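You operate a simulated robot arm through the tools that you are given. There is no shell and no other tool.

You run a simulated two-armed robot. Do the job below in one go: nothing can be reset, and whatever is moved stays where it is left.

Task
Switch the small gold arc off and pull its three plugs.
Fine: the arc on the long bench; green button, then the white rail off, then the plugs; white into the cream holder, teal on the mat by the grey tray, blue on the mat by the grey block.

Only the result counts: the job must be done as asked and must still hold three seconds after the hand-in. Knocking over, shifting, dropping, spilling or breaking anything else fails it.

Robot
Two 7-joint arms with fingered hands on one trunk that stands fixed in place. Base frame: the origin is at the foot of the trunk, x ahead of it, y to its left, z up. Units: mm, degrees, N and s.
The left shoulder is at [42, 163, 1061], the right one opposite. Each reaches about 1215 mm from its shoulder. Payload 4 kg a hand.
The TCP of each hand is the grasp point between the finger pads, 36 mm short of the fingertips. In the tool frame z runs along the fingers and y along their closing line. The gripper opens to 124 mm; its body begins 42 mm behind the TCP. The gripper is a hand of 4 fingers: y runs from the thumb to the fingers, the wrist lies at [-15, -99, -189] in the tool frame, and closing takes about 1.5 s.
Orientation is that of the tool frame in the base frame, as a unit quaternion [x, y, z, w]. With the fingers straight down and the wrist toward the robot, the tool's x, y and z point along [0, 1, 0], [1, 0, 0] and [0, 0, -1] of the base frame.

Tools
- The arms move only by the tool jog_arm. It takes "left_commands", "right_commands" or both (then of equal length, played together; a hand with none holds still); each is a list of rows, each an object (a shift or turn left out is 0, a gripper value left out holds the last) with "dp": the shift along the tool's x, y, z in units of 250 mm (1.0 is 250 mm), a list of three; "delta_rot": the turn, a rotation vector about the tool's x, y, z in units of 60 degrees (1.0 is 60 degrees), a list of three; "gripper": the opening, from 0 (shut) to 1 (fully open). In form: [{"dp": [x, y, z], "delta_rot": [rx, ry, rz], "gripper": gripper}, ...]. A call has 1 to 20 rows; each row is the pose to reach, as a shift and turn from the pose commanded when the call began, along the tool's axes at that moment. A call with a number of a shift or a turn outside -1 to 1 is refused whole. Each row takes 0.2 s and may step no farther than 50 mm and 8.6 degrees from the row before; otherwise, or with a gripper value out of range, the whole call is refused. Where a pose cannot be reached the arm comes as near as it can. A force on the tool above 40 N (or 10 N above the force at the start of the call, whichever is more), or a blocked arm, ends the call early, and 0.2 s more pass. The fingers move at their own pace (about 45 mm/s each) and stop on an object; they squeeze with about 32 N. The grip force told is the motor's: it shows also when the fingers shut on nothing. Time passes only in rows, and 0.2 s behind the last, so rows that repeat a pose let the fingers close. It gives the time, the measured TCP pose, the force on the tool (base axes), the opening and the grip force at its end, in the units of the frame above (readings bear some noise), with the torque about the TCP (base axes, N m) and any sound that the robot's microphone picked up.
- Cameras (640 x 400 px; columns grow to the right, rows downward): "scene" is now at [152.3, 19.2, 1314.8]; the picture's right is [0.21, -0.98, -0.03], its down [-0.31, -0.04, -0.95] and it looks along [0.93, 0.21, -0.31] (base axes); focal length 342 px, centre (320, 200). "left" rides on the left gripper at [-75, -86, -123] in its tool frame; the picture's right is [-0.70, -0.34, 0.63], its down [0.64, -0.68, 0.35] and it looks along [0.32, 0.65, 0.69] (tool axes); focal length 275 px, centre (320, 200). "right" rides on the right gripper at [75, -86, -123] in its tool frame; the picture's right is [-0.70, 0.34, -0.63], its down [-0.64, -0.68, 0.35] and it looks along [-0.32, 0.65, 0.69] (tool axes); focal length 275 px, centre (320, 200). There is no depth. A picture from a camera that has moved, and an enlarged one, comes with that camera's place and axes in the base frame and with its lens.
- camera(camera): a new picture of that camera. No time passes.
- move_column(by): moves the trunk up (or, below 0, down) by that many mm; the arms and the scene camera ride with it, the base frame stays. It gives what a move gives, with no picture.
- set_grasp(shape, hand): the hand has 4 fingers and takes this shape, open, in about a second: jaw (thumb against the fingers, like two jaws); tri (thumb and two fingers); tip (a fingertip pinch); poke (one finger out to press); point (the index stretched); flat (the hand flat); cup (the hand cupped); fist (a fist). The gripper value then closes the fingers along that shape, each until it touches; the sizes above hold for jaw. It gives what a move gives, with no picture.
- aim_head(pan, tilt): turns the head with the scene camera to pan (to the left, within 86 degrees either way) and tilt (down, from -29 to 69), counted from straight ahead of the robot (the tilt from the chest, where the trunk bows). It gives what a move gives.
- close_up(camera, box): a new picture of the part [left, top, right, bottom] of that camera's present view, enlarged. No time passes.
- close_job(): hands the job in; it is judged then, once.

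Nothing tells you positions but the pictures and the camera data. Unless the task says otherwise, let go and move clear before handing in.

The tools are called after "Call:" as name(argument=value, ...) on one line, values as JSON. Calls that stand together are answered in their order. jog_arm: Moves the arms, as the interface text tells. Its arguments: {"type":"object","properties":{"left_commands":{"type":"array"},"right_commands":{"type":"array"}},"required":[]} The other tools are called the same way: move_column (by) moves the trunk up or down; set_grasp (shape, hand) gives the hand a shape; aim_head (pan, tilt) turns the head that bears the scene camera; camera (camera) takes a picture; close_up (camera, box) takes an enlarged picture of a part of a camera's view; close_job () hands the job in.

At the start:

```text
time: 0.0
left_tool_pos: [762.2, 493.4, 1073.1]
left_tcp_rot: [0.707, 0.707, 0.001, -0.001]
left_ft_force: [0.7, 0.4, -1.2]
left_ft_torque: [-0.01, -0.02, -0.01]
left_opening: 123.7
left_gripper_force: 0.1
left_shape: jaw
right_tool_pos: [755.8, -67.4, 1141.7]
right_tcp_rot: [0.708, 0.706, 0.0, -0.001]
right_ft_force: [-0.4, 0.1, -0.9]
right_ft_torque: [0.0, 0.02, 0.0]
right_opening: 123.6
right_gripper_force: 0.1
right_shape: jaw
trunk travel left (down, up): [-225.0, 253.0]
head pan, tilt (commanded): [12.3, 9.4]
```

scene: 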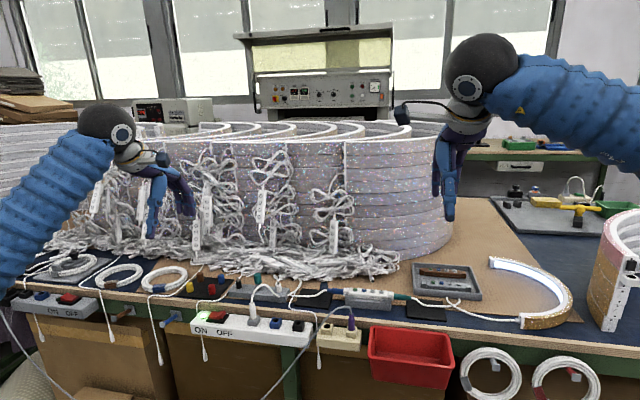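
right: 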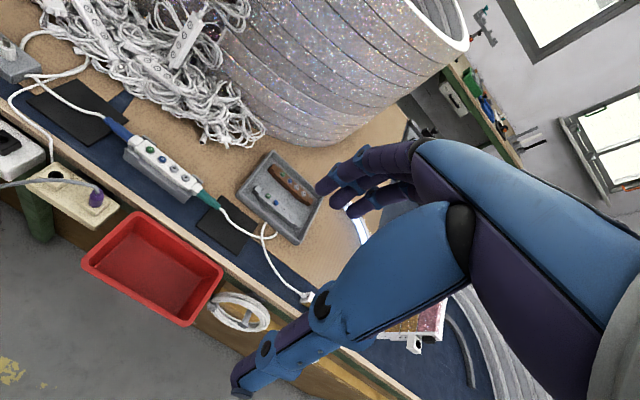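
left: 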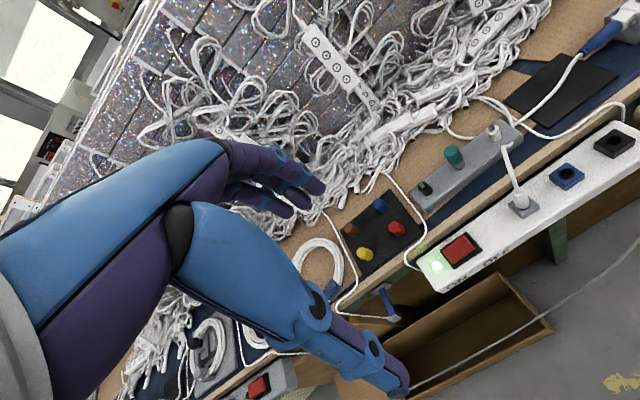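

I see a long bench with a glowing gold arc at the right, a grey controller block with teal and blue plugs, and a white rail with a red switch on the front edge. I'll look closer before moving anything.

Call:
close_up(camera="scene", box=[180, 250, 400, 388])

Call:
close_up(camera="scene", box=[380, 240, 600, 378])

Call:
close_up(camera="right", box=[0, 60, 340, 320])

Call:
close_up(camera="left", box=[320, 100, 640, 300])

```text
2.90 times, centred on (290, 319) of scene
camera zoom: at [152.3, 19.2, 1314.8], right [0.21, -0.98, -0.03], down [-0.31, -0.04, -0.95], along [0.93, 0.21, -0.31], focal length 992 px, centre (407, -145)
```

zoom: 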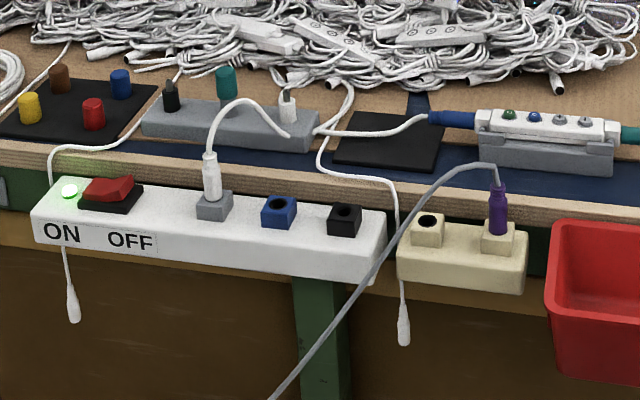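

```text
2.90 times, centred on (490, 309) of scene
camera zoom: at [152.3, 19.2, 1314.8], right [0.21, -0.98, -0.03], down [-0.31, -0.04, -0.95], along [0.93, 0.21, -0.31], focal length 992 px, centre (-173, -116)
```

zoom: 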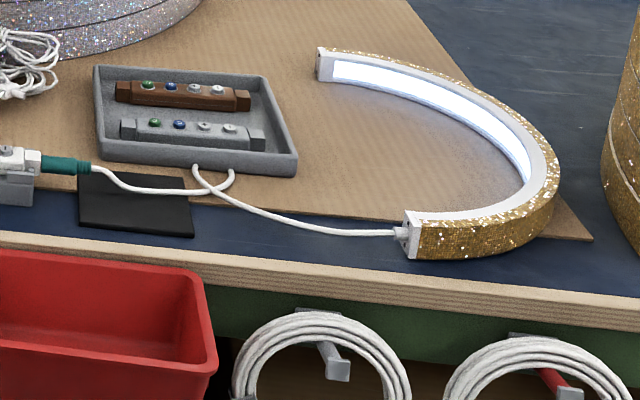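

```text
1.54 times, centred on (170, 190) of right
camera zoom: at [670.8, 5.5, 1265.4], right [0.34, -0.7, 0.63], down [-0.68, -0.64, -0.35], along [0.65, -0.32, -0.69], focal length 424 px, centre (551, 215)
```

zoom: 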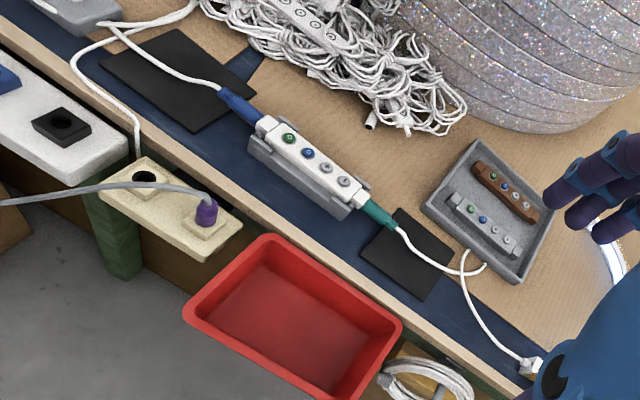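

```text
2.00 times, centred on (480, 200) of left
camera zoom: at [676.4, 418.9, 1195.1], right [-0.34, -0.7, -0.63], down [-0.68, 0.64, -0.35], along [0.65, 0.32, -0.69], focal length 551 px, centre (0, 200)
```

zoom: 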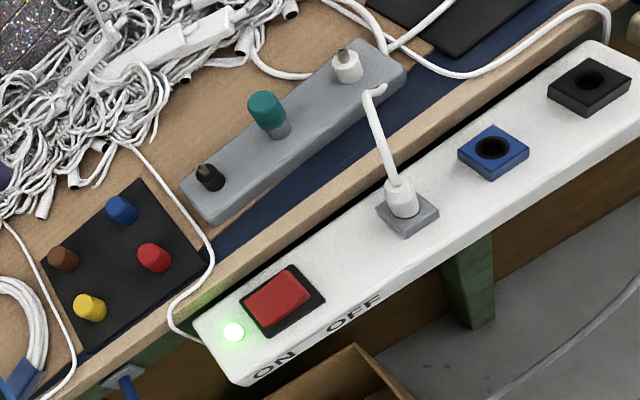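

The controller with its green button seems to be near (916, 106, 822), the rail rocker near (815, 448, 774) and the empty cream socket near (820, 161, 776). I'll aim the head down for a straighter look at the work area.

Call:
aim_head(pan=15, tilt=30)

Call:
camera(camera="scene")

```text
time: 0.8
left_tool_pos: [763.0, 493.7, 1072.6]
left_tcp_rot: [0.707, 0.707, 0.0, -0.001]
left_ft_force: [0.0, -0.4, 0.1]
left_ft_torque: [0.01, -0.03, 0.03]
left_opening: 123.8
left_gripper_force: 0.0
left_shape: jaw
right_tool_pos: [756.3, -66.8, 1140.9]
right_tcp_rot: [0.708, 0.707, 0.0, -0.001]
right_ft_force: [-0.2, -0.4, 0.3]
right_ft_torque: [0.0, 0.0, 0.01]
right_opening: 123.5
right_gripper_force: 0.0
right_shape: jaw
trunk travel left (down, up): [-225.0, 253.0]
head pan, tilt (commanded): [15.0, 30.0]
```

```text
taken
camera scene: at [143.9, 22.8, 1282.5], right [0.26, -0.97, -0.04], down [-0.61, -0.13, -0.78], along [0.75, 0.22, -0.62], focal length 342 px, centre (320, 200)
```

scene: 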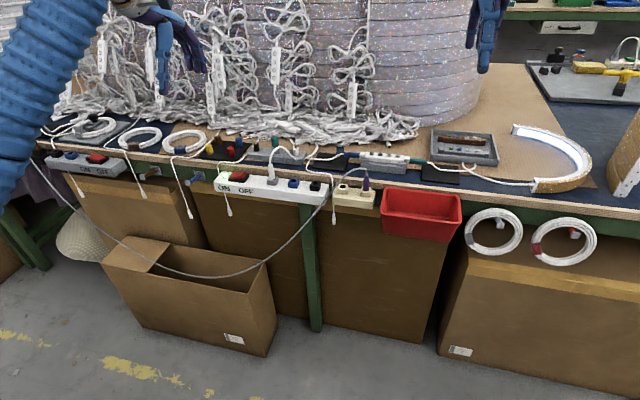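

Call:
close_up(camera="scene", box=[190, 120, 350, 220])

Call:
close_up(camera="scene", box=[310, 120, 470, 220])

Call:
close_up(camera="scene", box=[40, 110, 200, 210])

Call:
close_up(camera="scene", box=[330, 140, 400, 184])

```text
4.00 times, centred on (270, 170) of scene
camera zoom: at [143.9, 22.8, 1282.5], right [0.26, -0.97, -0.04], down [-0.61, -0.13, -0.78], along [0.75, 0.22, -0.62], focal length 1369 px, centre (520, 320)
```

zoom: 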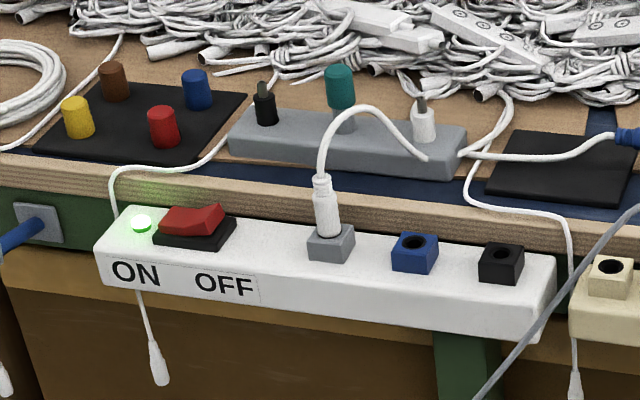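

```text
4.00 times, centred on (390, 170) of scene
camera zoom: at [143.9, 22.8, 1282.5], right [0.26, -0.97, -0.04], down [-0.61, -0.13, -0.78], along [0.75, 0.22, -0.62], focal length 1369 px, centre (40, 320)
```

zoom: 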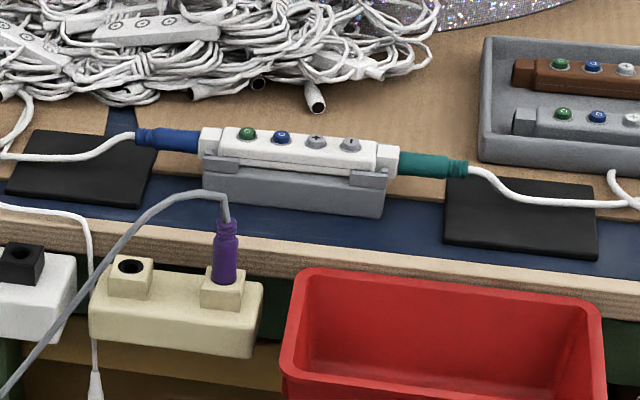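

```text
4.00 times, centred on (120, 160) of scene
camera zoom: at [143.9, 22.8, 1282.5], right [0.26, -0.97, -0.04], down [-0.61, -0.13, -0.78], along [0.75, 0.22, -0.62], focal length 1369 px, centre (1120, 360)
```

zoom: 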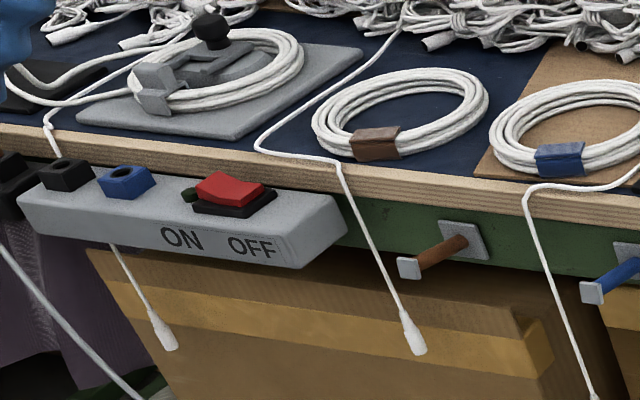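

```text
9.09 times, centred on (365, 162) of scene
camera zoom: at [143.9, 22.8, 1282.5], right [0.26, -0.97, -0.04], down [-0.61, -0.13, -0.78], along [0.75, 0.22, -0.62], focal length 3110 px, centre (-89, 546)
```

zoom: 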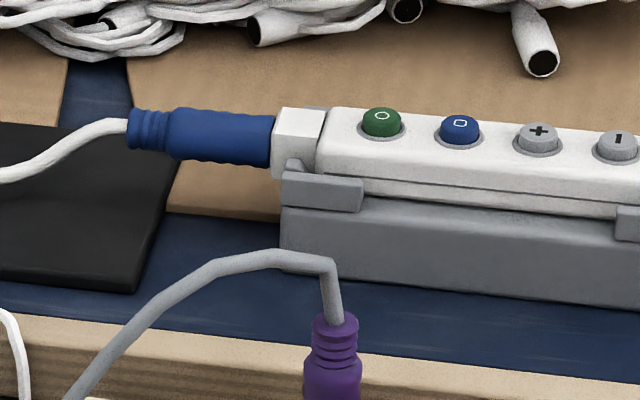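

The controller is clipped in a grey cradle with the blue plug on its left end and the teal on its right; a second ON/OFF rail further left looks grey, so the lit white one is the target. I'll shape the hands and look at how they sit before approaching.

Call:
set_grasp(hand="right", shape="poke")

Call:
set_grasp(hand="left", shape="poke")

Call:
camera(camera="right")

Call:
camera(camera="left")

Call:
aim_head(pan=12.3, tilt=9.4)

Call:
camera(camera="scene")

Call:
close_up(camera="scene", box=[380, 20, 540, 240])

```text
time: 1.7
left_tool_pos: [763.0, 492.8, 1072.8]
left_tcp_rot: [0.707, 0.707, 0.0, 0.0]
left_ft_force: [-1.0, 0.1, 0.1]
left_ft_torque: [0.04, 0.02, -0.01]
left_opening: 123.7
left_gripper_force: 0.0
left_shape: jaw
right_tool_pos: [756.2, -66.9, 1142.5]
right_tcp_rot: [0.707, 0.707, -0.001, 0.0]
right_ft_force: [-0.5, -0.6, 0.3]
right_ft_torque: [-0.01, 0.0, 0.03]
right_opening: 0.3
right_gripper_force: 0.0
right_shape: poke
trunk travel left (down, up): [-225.0, 253.0]
head pan, tilt (commanded): [15.0, 30.0]
```

```text
time: 2.6
left_tool_pos: [763.6, 493.6, 1072.6]
left_tcp_rot: [0.707, 0.707, 0.0, 0.0]
left_ft_force: [-0.3, 0.6, -0.1]
left_ft_torque: [0.03, 0.0, 0.02]
left_opening: 0.0
left_gripper_force: 0.1
left_shape: poke
right_tool_pos: [757.0, -67.2, 1143.4]
right_tcp_rot: [0.707, 0.707, -0.001, -0.001]
right_ft_force: [0.6, -0.5, -0.6]
right_ft_torque: [0.03, -0.04, -0.01]
right_opening: 0.0
right_gripper_force: 0.1
right_shape: poke
trunk travel left (down, up): [-225.0, 253.0]
head pan, tilt (commanded): [15.0, 30.0]
```

```text
taken
camera right: at [670.8, 5.5, 1265.4], right [0.34, -0.7, 0.63], down [-0.68, -0.64, -0.35], along [0.65, -0.32, -0.69], focal length 275 px, centre (320, 200)
```

right: 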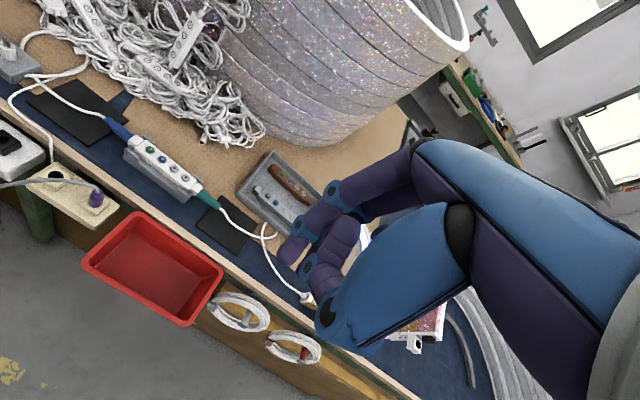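

```text
taken
camera left: at [676.4, 418.9, 1195.1], right [-0.34, -0.7, -0.63], down [-0.68, 0.64, -0.35], along [0.65, 0.32, -0.69], focal length 275 px, centre (320, 200)
```

left: 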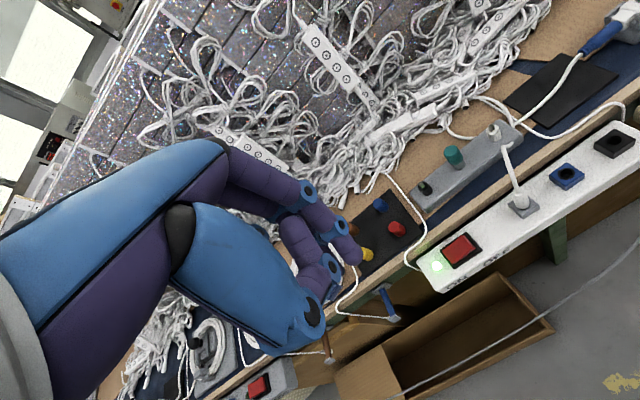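

```text
time: 3.5
left_tool_pos: [762.3, 493.6, 1072.1]
left_tcp_rot: [0.707, 0.707, 0.001, 0.0]
left_ft_force: [-0.1, 0.7, -0.4]
left_ft_torque: [-0.02, -0.01, 0.0]
left_opening: 0.0
left_gripper_force: 0.0
left_shape: poke
right_tool_pos: [756.4, -67.8, 1141.7]
right_tcp_rot: [0.706, 0.708, -0.001, -0.001]
right_ft_force: [-0.2, 0.7, -0.4]
right_ft_torque: [0.02, -0.01, 0.05]
right_opening: 0.0
right_gripper_force: 0.1
right_shape: poke
trunk travel left (down, up): [-225.0, 253.0]
head pan, tilt (commanded): [12.3, 9.4]
```

```text
taken
camera scene: at [152.3, 19.2, 1314.7], right [0.21, -0.98, -0.03], down [-0.31, -0.04, -0.95], along [0.93, 0.21, -0.31], focal length 342 px, centre (320, 200)
```

scene: 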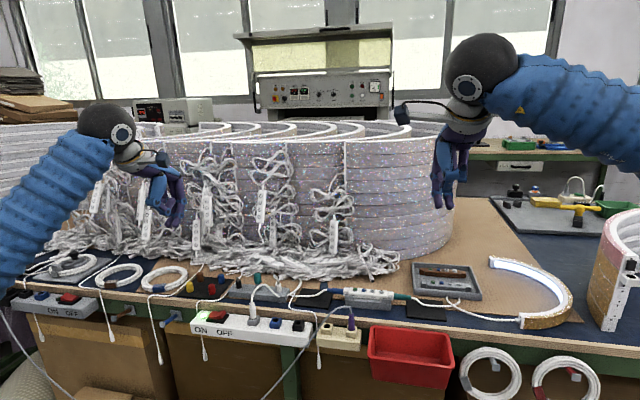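

```text
1.82 times, centred on (460, 130) of scene
camera zoom: at [152.3, 19.2, 1314.7], right [0.21, -0.98, -0.03], down [-0.31, -0.04, -0.95], along [0.93, 0.21, -0.31], focal length 622 px, centre (66, 327)
```

zoom: 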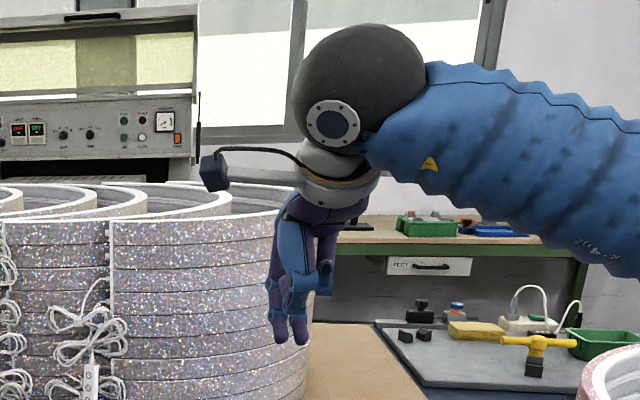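

Both hands are in the poke shape; the projected fingertip lies near TCP + 36 mm along the fingers. I'll zoom in on the hands to check where the poking finger really ends.

Call:
close_up(camera="right", box=[240, 120, 480, 360])

Call:
close_up(camera="left", box=[200, 140, 440, 360])

Call:
close_up(camera="scene", box=[410, 110, 490, 220])

Call:
close_up(camera="scene", box=[110, 130, 210, 240])

```text
1.67 times, centred on (360, 240) of right
camera zoom: at [670.8, 5.5, 1265.4], right [0.34, -0.7, 0.63], down [-0.68, -0.64, -0.35], along [0.65, -0.32, -0.69], focal length 459 px, centre (253, 133)
```

zoom: 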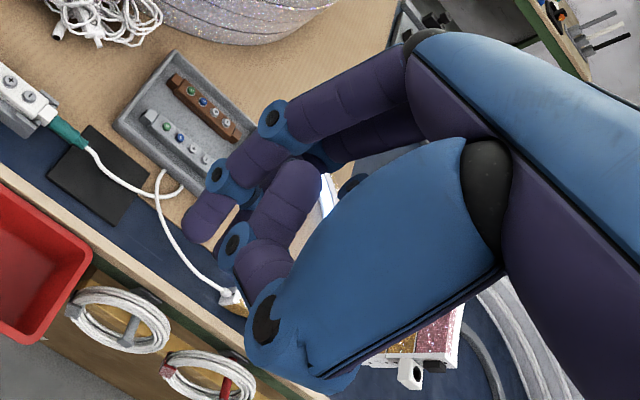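

```text
1.82 times, centred on (320, 250) of left
camera zoom: at [676.4, 418.9, 1195.1], right [-0.34, -0.7, -0.63], down [-0.68, 0.64, -0.35], along [0.65, 0.32, -0.69], focal length 500 px, centre (320, 109)
```

zoom: 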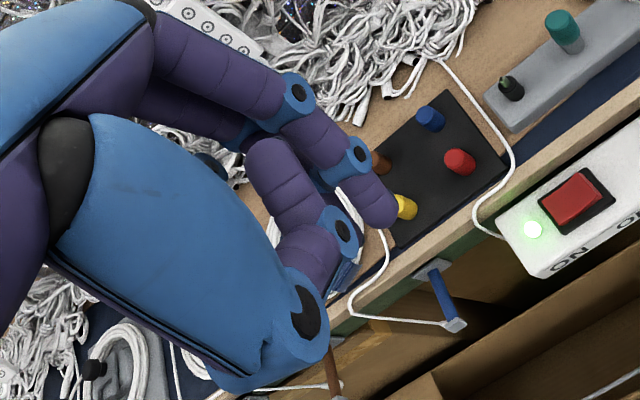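

```text
3.64 times, centred on (450, 165) of scene
camera zoom: at [152.3, 19.2, 1314.7], right [0.21, -0.98, -0.03], down [-0.31, -0.04, -0.95], along [0.93, 0.21, -0.31], focal length 1244 px, centre (-153, 327)
```

zoom: 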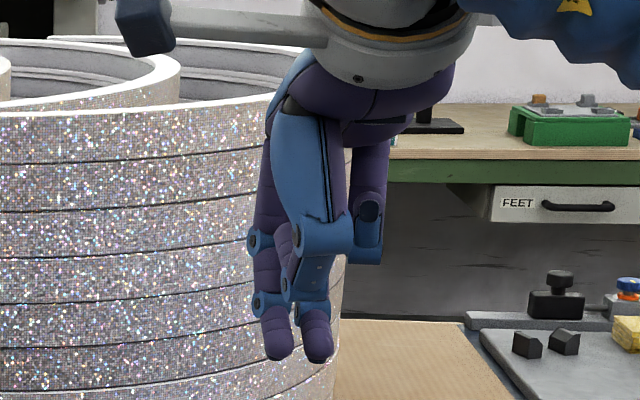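

```text
3.64 times, centred on (160, 185) of scene
camera zoom: at [152.3, 19.2, 1314.7], right [0.21, -0.98, -0.03], down [-0.31, -0.04, -0.95], along [0.93, 0.21, -0.31], focal length 1244 px, centre (902, 254)
```

zoom: 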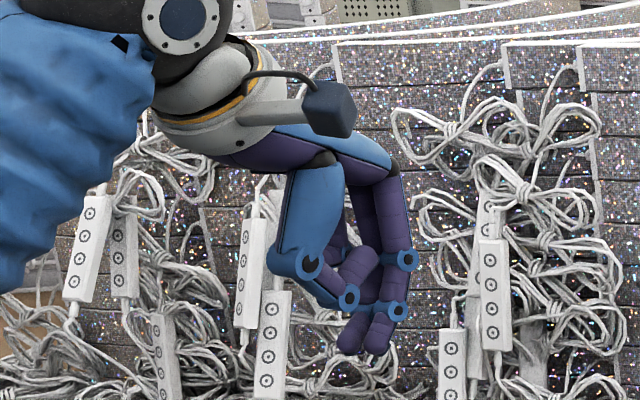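

I can't yet tell which of the two tips pokes, so I'll zoom further in on both hands.

Call:
close_up(camera="scene", box=[425, 170, 465, 215])

Call:
close_up(camera="scene", box=[130, 180, 180, 235])

Call:
close_up(camera="right", box=[270, 180, 400, 300])

```text
8.89 times, centred on (445, 192) of scene
camera zoom: at [152.3, 19.2, 1314.7], right [0.21, -0.98, -0.03], down [-0.31, -0.04, -0.95], along [0.93, 0.21, -0.31], focal length 3041 px, centre (-791, 267)
```

zoom: 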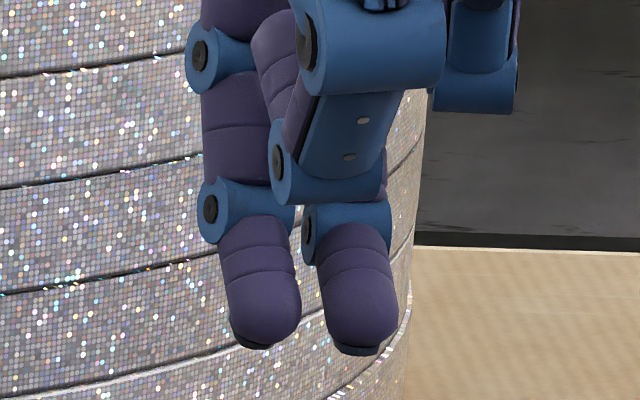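

```text
7.27 times, centred on (155, 208) of scene
camera zoom: at [152.3, 19.2, 1314.7], right [0.21, -0.98, -0.03], down [-0.31, -0.04, -0.95], along [0.93, 0.21, -0.31], focal length 2488 px, centre (1520, 146)
```

zoom: 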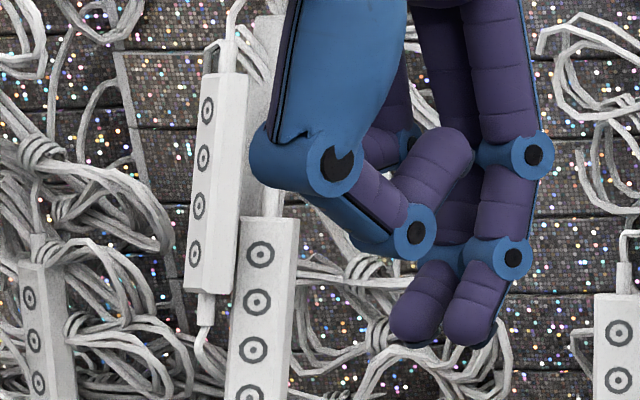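

```text
3.33 times, centred on (335, 240) of right
camera zoom: at [670.8, 5.5, 1265.4], right [0.34, -0.7, 0.63], down [-0.68, -0.64, -0.35], along [0.65, -0.32, -0.69], focal length 918 px, centre (270, 67)
```

zoom: 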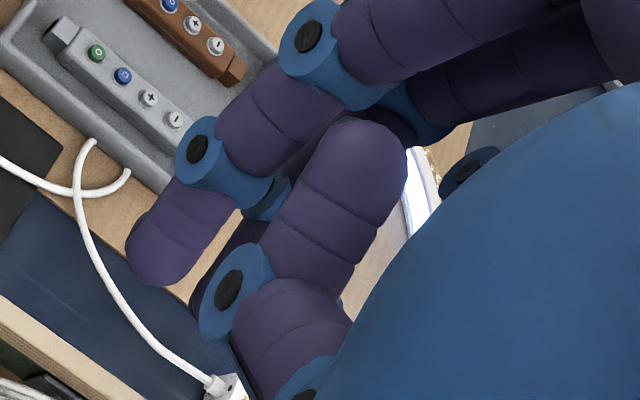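

In poke two fingertips stand out about 19 mm apart, which could hit the blue button next to the green one. I'll check the "point" shape instead.

Call:
set_grasp(hand="right", shape="point")

Call:
camera(camera="right")

Call:
close_up(camera="scene", box=[400, 110, 500, 230])

Call:
close_up(camera="right", box=[230, 120, 430, 320])

```text
time: 4.4
left_tool_pos: [763.1, 493.4, 1072.1]
left_tcp_rot: [0.707, 0.707, -0.001, 0.001]
left_ft_force: [0.7, 0.6, -0.3]
left_ft_torque: [0.0, -0.01, 0.01]
left_opening: 0.1
left_gripper_force: 0.0
left_shape: poke
right_tool_pos: [755.9, -67.9, 1143.0]
right_tcp_rot: [0.707, 0.707, -0.001, -0.001]
right_ft_force: [-1.0, -0.4, -0.7]
right_ft_torque: [-0.03, 0.0, 0.0]
right_opening: 116.0
right_gripper_force: 0.1
right_shape: point
trunk travel left (down, up): [-225.0, 253.0]
head pan, tilt (commanded): [12.3, 9.4]
```

```text
taken
camera right: at [670.8, 5.5, 1265.4], right [0.34, -0.7, 0.63], down [-0.68, -0.64, -0.35], along [0.65, -0.32, -0.69], focal length 275 px, centre (320, 200)
```

right: 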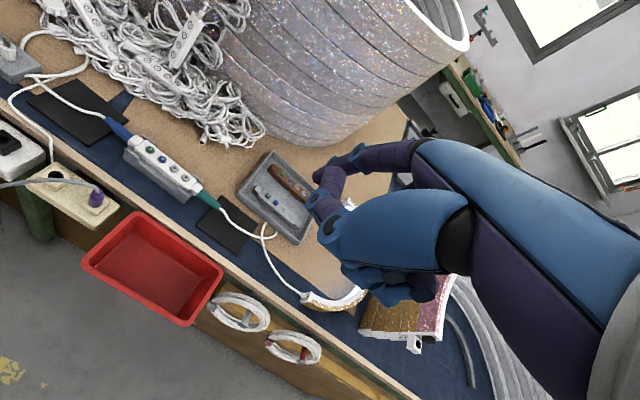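

```text
3.33 times, centred on (450, 170) of scene
camera zoom: at [152.3, 19.2, 1314.8], right [0.21, -0.98, -0.03], down [-0.31, -0.03, -0.95], along [0.93, 0.21, -0.31], focal length 1140 px, centre (-113, 300)
```

zoom: 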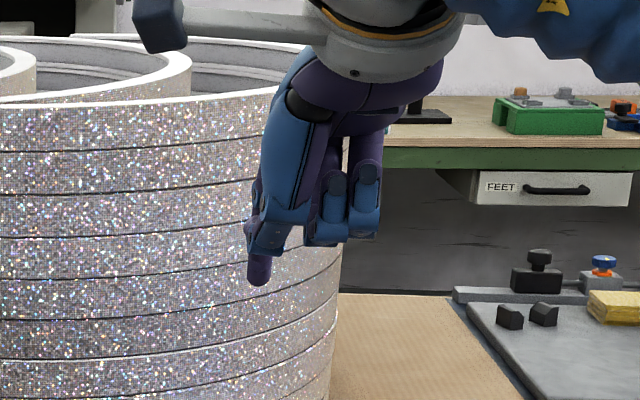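

```text
2.00 times, centred on (330, 220) of right
camera zoom: at [670.8, 5.5, 1265.4], right [0.34, -0.7, 0.63], down [-0.68, -0.64, -0.35], along [0.65, -0.32, -0.69], focal length 551 px, centre (300, 160)
```

zoom: 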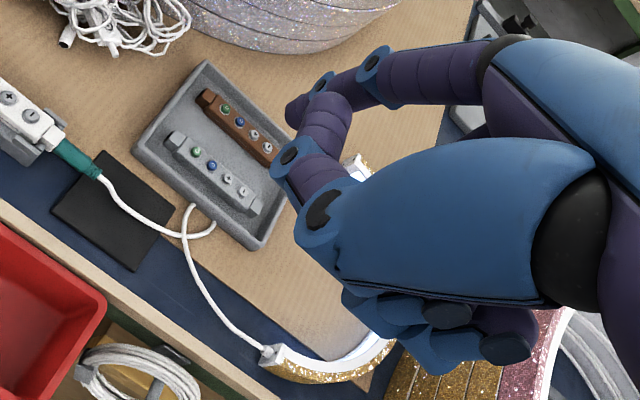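

In "point" only the index stands out, with its tip triangulated at about tool (13, 80, 36). I'll bring the right hand over the green button, tilted back about 30° so the thumb side clears the purple plug.

Call:
jog_arm(right_commands=[{"dp": [0.08, 0.055, 0.1055], "delta_rot": [0.0625, 0, 0]}, {"dp": [0.16, 0.109, 0.211], "delta_rot": [0.125, 0, 0]}, {"dp": [0.239, 0.1635, 0.3165], "delta_rot": [0.1875, 0, 0]}, {"dp": [0.319, 0.218, 0.422], "delta_rot": [0.25, 0, 0]}, {"dp": [0.399, 0.2725, 0.5275], "delta_rot": [0.3125, 0, 0]}, {"dp": [0.4785, 0.327, 0.633], "delta_rot": [0.375, 0, 0]}, {"dp": [0.558, 0.3815, 0.72], "delta_rot": [0.4375, 0, 0]}, {"dp": [0.638, 0.436, 0.78], "delta_rot": [0.5, 0, 0]}, {"dp": [0.638, 0.436, 0.78], "delta_rot": [0.5, 0, 0]}])

Call:
camera(camera="right")

Call:
camera(camera="scene")

Call:
camera(camera="left")

```text
time: 6.4
left_tool_pos: [763.1, 492.1, 1072.6]
left_tcp_rot: [0.707, 0.707, 0.0, 0.0]
left_ft_force: [-0.4, 0.4, -0.1]
left_ft_torque: [-0.01, 0.02, -0.01]
left_opening: 0.0
left_gripper_force: 0.0
left_shape: poke
right_tool_pos: [864.6, 90.0, 947.1]
right_tcp_rot: [0.683, 0.683, -0.184, -0.184]
right_ft_force: [-0.9, -0.6, 0.9]
right_ft_torque: [0.01, -0.01, -0.04]
right_opening: 116.3
right_gripper_force: 0.1
right_shape: point
trunk travel left (down, up): [-225.0, 253.0]
head pan, tilt (commanded): [12.3, 9.4]
```

```text
taken
camera right: at [852.1, 163.2, 1096.5], right [0.61, -0.7, 0.38], down [-0.76, -0.64, 0.04], along [0.22, -0.32, -0.92], focal length 275 px, centre (320, 200)
```

right: 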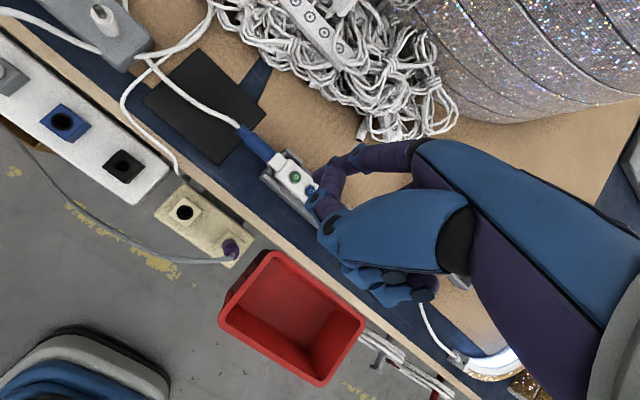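

```text
taken
camera scene: at [151.9, 18.5, 1315.0], right [0.21, -0.98, -0.03], down [-0.31, -0.03, -0.95], along [0.93, 0.21, -0.31], focal length 342 px, centre (320, 200)
```

scene: 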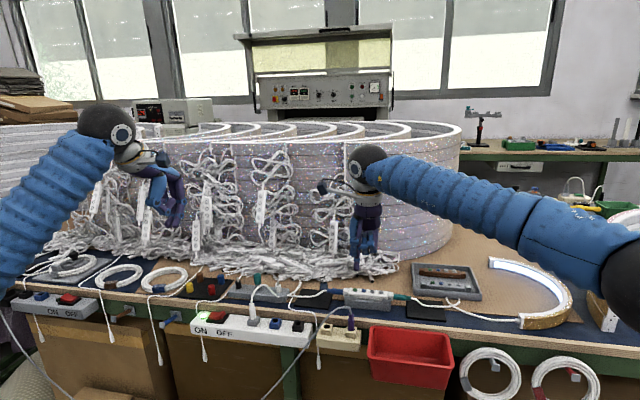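

```text
taken
camera left: at [676.0, 418.2, 1195.7], right [-0.34, -0.7, -0.63], down [-0.68, 0.64, -0.35], along [0.65, 0.32, -0.69], focal length 275 px, centre (320, 200)
```

left: 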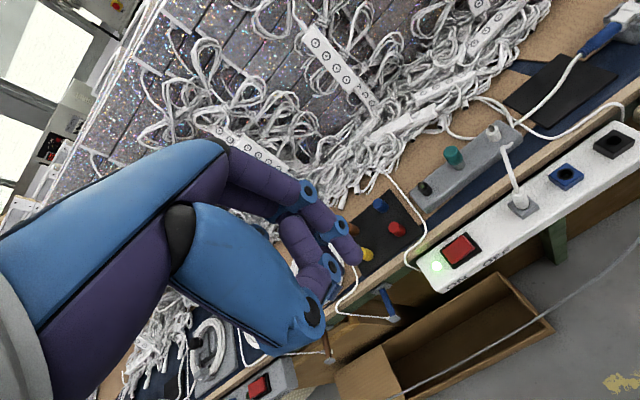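

Call:
close_up(camera="right", box=[220, 100, 400, 260])

Call:
close_up(camera="scene", box=[300, 220, 420, 330])

Call:
close_up(camera="right", box=[90, 0, 330, 200])

```text
2.50 times, centred on (310, 180) of right
camera zoom: at [852.1, 163.2, 1096.5], right [0.61, -0.7, 0.38], down [-0.76, -0.64, 0.04], along [0.22, -0.32, -0.92], focal length 688 px, centre (345, 250)
```

zoom: 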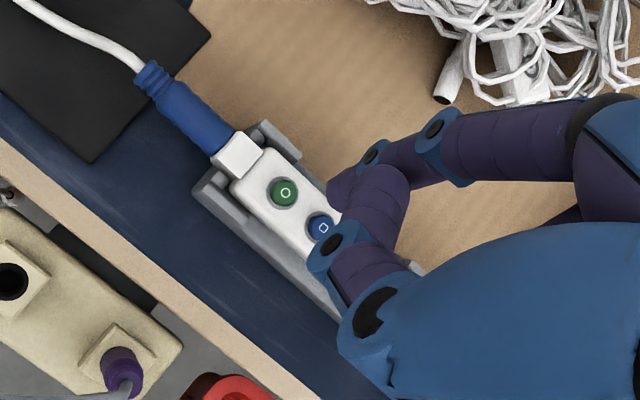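

```text
3.64 times, centred on (360, 275) of scene
camera zoom: at [151.9, 18.5, 1315.0], right [0.21, -0.98, -0.03], down [-0.31, -0.03, -0.95], along [0.93, 0.21, -0.31], focal length 1244 px, centre (174, -73)
```

zoom: 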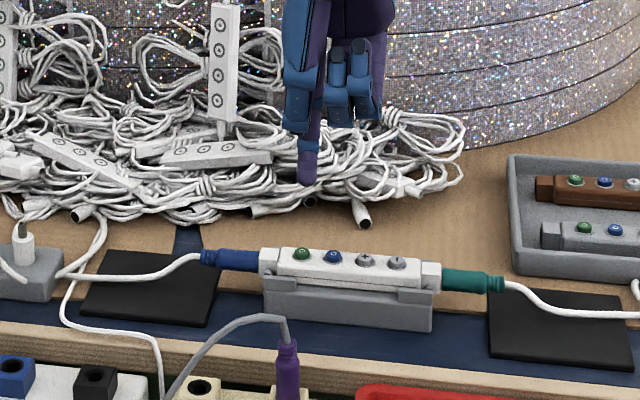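

```text
2.00 times, centred on (210, 100) of right
camera zoom: at [852.1, 163.2, 1096.5], right [0.61, -0.7, 0.38], down [-0.76, -0.64, 0.04], along [0.22, -0.32, -0.92], focal length 551 px, centre (540, 400)
```

zoom: 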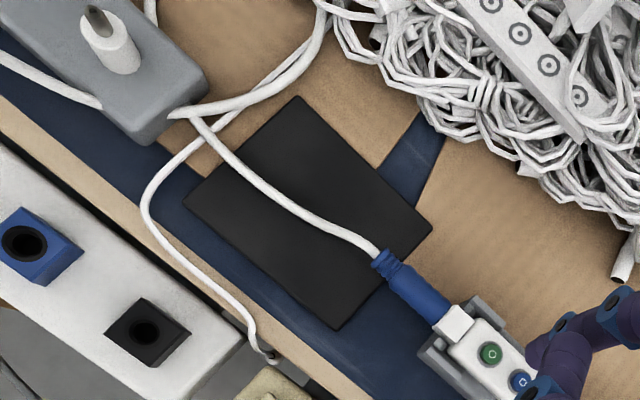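

The index tip sits near (917.5, 103, 876), right above the green button at about (918, 106, 820). I'll lower it to just above the button and check alignment.

Call:
jog_arm(right_commands=[{"dp": [0.012, 0.046, 0.08]}, {"dp": [0.012, 0.092, 0.159]}, {"dp": [0.012, 0.092, 0.159]}])

Call:
close_up(camera="right", box=[220, 100, 400, 260])

Call:
close_up(camera="scene", box=[310, 250, 410, 330])

```text
time: 7.2
left_tool_pos: [763.5, 493.9, 1073.0]
left_tcp_rot: [0.707, 0.707, 0.0, 0.0]
left_ft_force: [0.0, 0.7, -0.2]
left_ft_torque: [0.0, 0.02, -0.02]
left_opening: 0.0
left_gripper_force: 0.1
left_shape: poke
right_tool_pos: [864.9, 93.8, 900.8]
right_tcp_rot: [0.683, 0.683, -0.183, -0.183]
right_ft_force: [0.2, 0.7, -0.8]
right_ft_torque: [0.03, -0.05, 0.0]
right_opening: 116.3
right_gripper_force: 0.1
right_shape: point
trunk travel left (down, up): [-225.0, 253.0]
head pan, tilt (commanded): [12.3, 9.4]
```

```text
2.50 times, centred on (310, 180) of right
camera zoom: at [851.5, 167.6, 1050.6], right [0.61, -0.7, 0.38], down [-0.76, -0.65, 0.04], along [0.22, -0.32, -0.92], focal length 688 px, centre (345, 250)
```

zoom: 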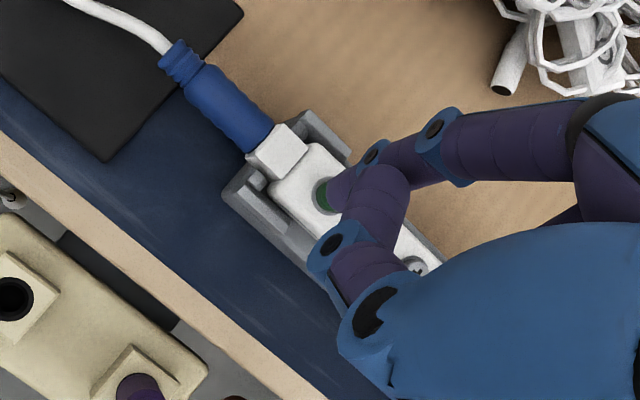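

```text
5.00 times, centred on (360, 290) of scene
camera zoom: at [152.1, 19.2, 1314.9], right [0.21, -0.98, -0.03], down [-0.31, -0.03, -0.95], along [0.93, 0.21, -0.31], focal length 1711 px, centre (120, -250)
```

zoom: 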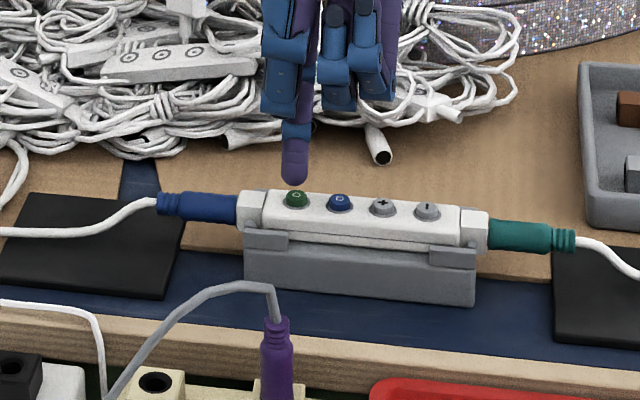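

The tip is lined up about 9 mm above the green button. I'll press down in small steps and listen for a click.

Call:
jog_arm(right_commands=[{"dp": [0, 0.006, 0.0104]}, {"dp": [0, 0.012, 0.0208]}, {"dp": [0, 0.016, 0.0277]}, {"dp": [0, 0.02, 0.0346]}, {"dp": [0, 0.022, 0.0381]}])

Call:
close_up(camera="scene", box=[310, 250, 410, 330])

Call:
camera(camera="scene")

```text
time: 8.4
left_tool_pos: [761.9, 492.7, 1073.4]
left_tcp_rot: [0.707, 0.707, 0.0, 0.0]
left_ft_force: [0.8, 0.4, -0.4]
left_ft_torque: [0.02, 0.0, -0.01]
left_opening: 0.0
left_gripper_force: 0.2
left_shape: poke
right_tool_pos: [865.1, 95.3, 889.9]
right_tcp_rot: [0.683, 0.683, -0.183, -0.183]
right_ft_force: [0.9, -1.1, 10.0]
right_ft_torque: [0.07, -0.64, -0.03]
right_opening: 116.3
right_gripper_force: 0.0
right_shape: point
trunk travel left (down, up): [-225.0, 253.0]
head pan, tilt (commanded): [12.3, 9.4]
heard: click
```

```text
5.00 times, centred on (360, 290) of scene
camera zoom: at [151.5, 19.1, 1315.1], right [0.21, -0.98, -0.03], down [-0.31, -0.03, -0.95], along [0.93, 0.21, -0.31], focal length 1711 px, centre (120, -250)
```

zoom: 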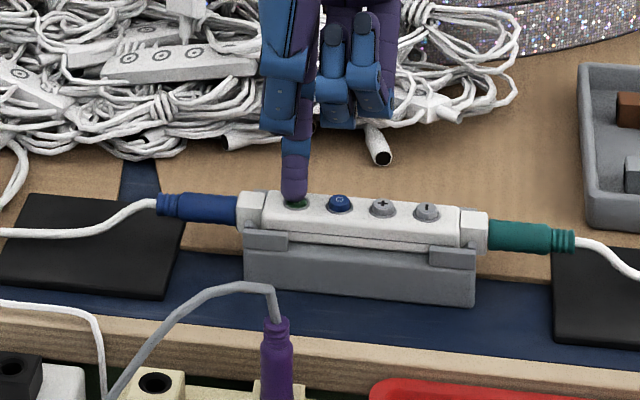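

```text
taken
camera scene: at [151.5, 19.1, 1315.1], right [0.21, -0.98, -0.03], down [-0.31, -0.03, -0.95], along [0.93, 0.21, -0.31], focal length 342 px, centre (320, 200)
```

scene: 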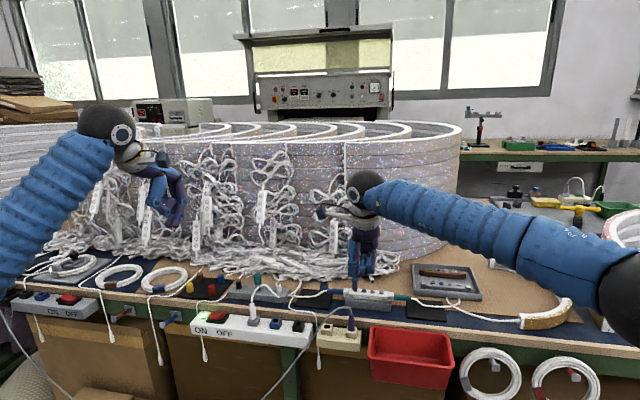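

A click was heard. I'll lift the right hand straight up and check that the arc went dark.

Call:
jog_arm(right_commands=[{"dp": [0, -0.06, -0.104]}, {"dp": [0, -0.14, -0.242]}, {"dp": [0, -0.22, -0.381]}, {"dp": [-0.16, -0.25, -0.433]}, {"dp": [-0.34, -0.25, -0.433]}, {"dp": [-0.52, -0.25, -0.433]}, {"dp": [-0.7, -0.25, -0.433]}, {"dp": [-0.8, -0.25, -0.433]}, {"dp": [-0.8, -0.25, -0.433]}])

Call:
camera(camera="scene")

Call:
camera(camera="right")

```text
time: 10.4
left_tool_pos: [763.6, 493.8, 1073.4]
left_tcp_rot: [0.707, 0.707, 0.0, 0.0]
left_ft_force: [0.0, 0.6, -0.7]
left_ft_torque: [-0.01, 0.06, 0.01]
left_opening: 0.0
left_gripper_force: 0.2
left_shape: poke
right_tool_pos: [863.4, -106.4, 1015.4]
right_tcp_rot: [0.683, 0.683, -0.183, -0.183]
right_ft_force: [0.3, -0.5, 0.9]
right_ft_torque: [0.0, -0.02, -0.02]
right_opening: 0.2
right_gripper_force: 0.0
right_shape: point
trunk travel left (down, up): [-225.0, 253.0]
head pan, tilt (commanded): [12.3, 9.4]
```

```text
taken
camera scene: at [152.3, 19.3, 1314.8], right [0.21, -0.98, -0.03], down [-0.31, -0.03, -0.95], along [0.93, 0.21, -0.31], focal length 342 px, centre (320, 200)
```

scene: 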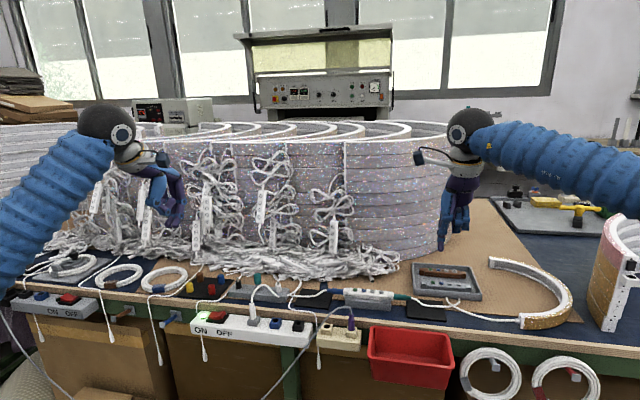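

```text
taken
camera right: at [851.2, -32.5, 1164.9], right [0.61, -0.7, 0.38], down [-0.76, -0.64, 0.04], along [0.22, -0.32, -0.92], focal length 275 px, centre (320, 200)
```

right: 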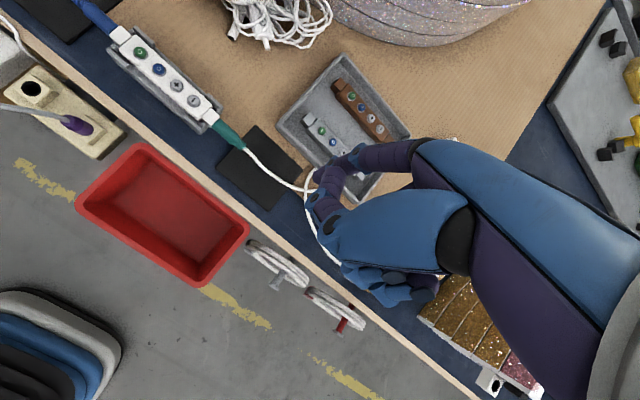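

The arc is dark now, so the green button took. Next I'll shape the left hand to point and bring its index over the raised OFF side of the white rail's rocker.

Call:
set_grasp(hand="left", shape="point")

Call:
jog_arm(left_commands=[{"dp": [-0.03, 0, 0.122], "delta_rot": [0.083, 0, 0]}, {"dp": [-0.06, 0.001, 0.244], "delta_rot": [0.167, 0, 0]}, {"dp": [-0.09, 0.001, 0.366], "delta_rot": [0.25, 0, 0]}, {"dp": [-0.12, 0.002, 0.488], "delta_rot": [0.333, 0, 0]}, {"dp": [-0.15, 0.002, 0.61], "delta_rot": [0.417, 0, 0]}, {"dp": [-0.176, 0.002, 0.7], "delta_rot": [0.5, 0, 0]}, {"dp": [-0.176, 0.002, 0.7], "delta_rot": [0.5, 0, 0]}])

Call:
camera(camera="left")

Call:
close_up(camera="left", box=[240, 100, 440, 260])

Call:
close_up(camera="scene", box=[150, 240, 290, 350])

Call:
camera(camera="scene")

```text
time: 11.3
left_tool_pos: [763.2, 492.4, 1071.9]
left_tcp_rot: [0.707, 0.707, 0.0, 0.0]
left_ft_force: [-0.1, 0.1, 0.0]
left_ft_torque: [0.0, -0.01, -0.01]
left_opening: 116.1
left_gripper_force: 0.0
left_shape: point
right_tool_pos: [862.8, -104.8, 1015.0]
right_tcp_rot: [0.683, 0.683, -0.183, -0.183]
right_ft_force: [-0.1, 0.6, -0.4]
right_ft_torque: [0.0, -0.02, -0.02]
right_opening: 0.0
right_gripper_force: 0.1
right_shape: point
trunk travel left (down, up): [-225.0, 253.0]
head pan, tilt (commanded): [12.3, 9.4]
```

```text
time: 12.9
left_tool_pos: [765.5, 447.1, 899.5]
left_tcp_rot: [0.683, 0.683, -0.184, -0.185]
left_ft_force: [0.4, -0.7, -0.7]
left_ft_torque: [0.01, 0.02, -0.01]
left_opening: 116.1
left_gripper_force: 0.0
left_shape: point
right_tool_pos: [862.4, -106.0, 1015.9]
right_tcp_rot: [0.683, 0.683, -0.184, -0.183]
right_ft_force: [-0.2, 0.3, -1.0]
right_ft_torque: [0.01, 0.01, 0.0]
right_opening: 0.0
right_gripper_force: 0.0
right_shape: point
trunk travel left (down, up): [-225.0, 253.0]
head pan, tilt (commanded): [12.3, 9.4]
```

```text
taken
camera left: at [750.9, 373.0, 1047.3], right [-0.61, -0.7, -0.38], down [-0.76, 0.64, 0.04], along [0.22, 0.32, -0.92], focal length 275 px, centre (320, 200)
```

left: 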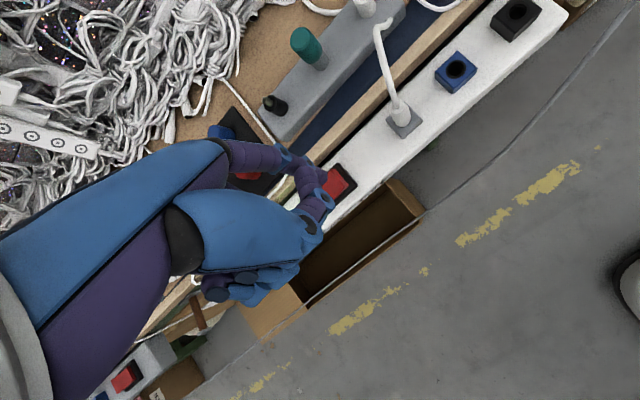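

```text
2.50 times, centred on (340, 180) of left
camera zoom: at [750.9, 373.0, 1047.3], right [-0.61, -0.7, -0.38], down [-0.76, 0.64, 0.04], along [0.22, 0.32, -0.92], focal length 688 px, centre (270, 250)
```

zoom: 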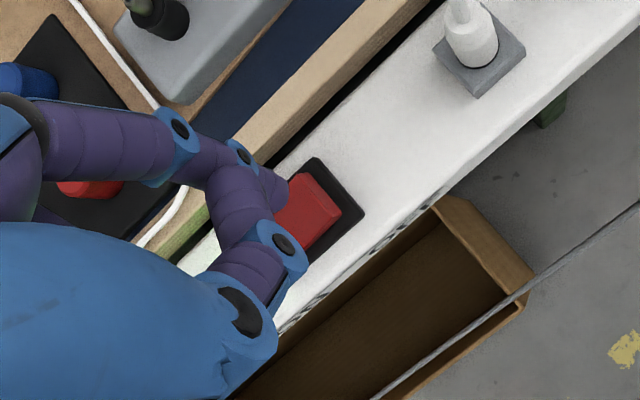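

```text
3.64 times, centred on (220, 295) of scene
camera zoom: at [151.9, 19.1, 1314.9], right [0.21, -0.98, -0.03], down [-0.31, -0.03, -0.95], along [0.93, 0.21, -0.31], focal length 1244 px, centre (684, -146)
```

zoom: 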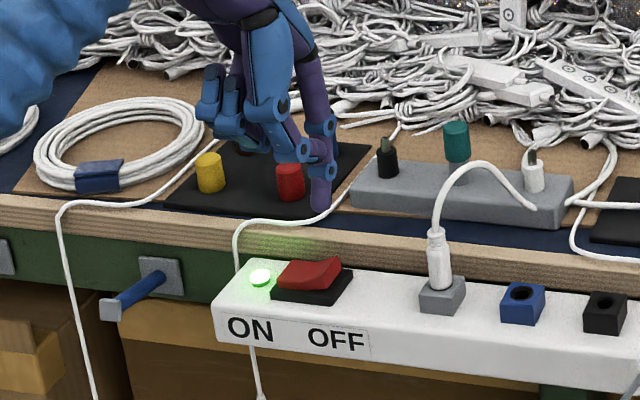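

```text
taken
camera scene: at [151.9, 19.1, 1314.9], right [0.21, -0.98, -0.03], down [-0.31, -0.03, -0.95], along [0.93, 0.21, -0.31], focal length 342 px, centre (320, 200)
```

scene: 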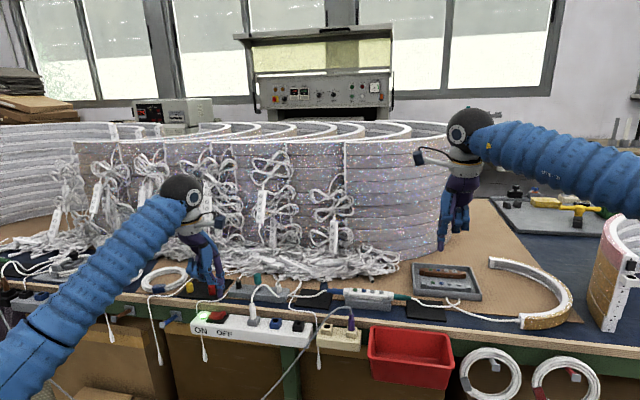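

The left index tip is at about (817, 434, 828), right over the raised OFF half of the rocker. I'll press down in small steps.

Call:
jog_arm(left_commands=[{"dp": [0, 0.0332, 0.0733]}, {"dp": [0, 0.0692, 0.1356]}, {"dp": [0, 0.0752, 0.146]}, {"dp": [0, 0.0812, 0.1564]}, {"dp": [0, 0.0872, 0.1668]}, {"dp": [0, 0.0912, 0.1737]}])

Call:
close_up(camera="scene", box=[170, 270, 270, 350])

```text
time: 14.3
left_tool_pos: [763.3, 449.0, 849.7]
left_tcp_rot: [0.683, 0.683, -0.183, -0.182]
left_ft_force: [-0.3, 0.4, -0.2]
left_ft_torque: [0.0, 0.05, 0.0]
left_opening: 115.9
left_gripper_force: 0.0
left_shape: point
right_tool_pos: [864.2, -106.4, 1014.9]
right_tcp_rot: [0.683, 0.683, -0.184, -0.183]
right_ft_force: [0.3, 0.0, -0.4]
right_ft_torque: [-0.01, -0.01, -0.02]
right_opening: 0.3
right_gripper_force: 0.1
right_shape: point
trunk travel left (down, up): [-225.0, 253.0]
head pan, tilt (commanded): [12.3, 9.4]
```

```text
5.00 times, centred on (220, 310) of scene
camera zoom: at [152.5, 19.2, 1314.7], right [0.21, -0.98, -0.03], down [-0.31, -0.03, -0.95], along [0.93, 0.21, -0.31], focal length 1711 px, centre (820, -350)
```

zoom: 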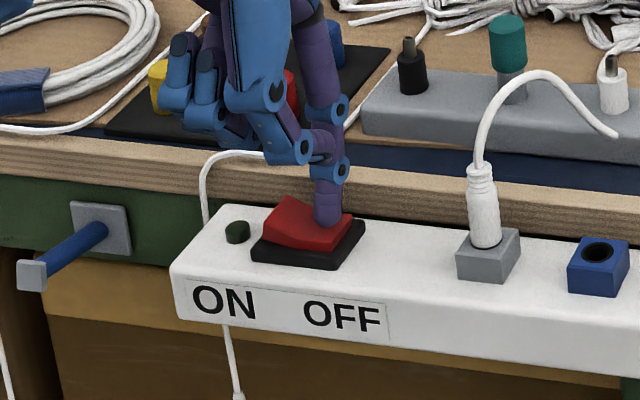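

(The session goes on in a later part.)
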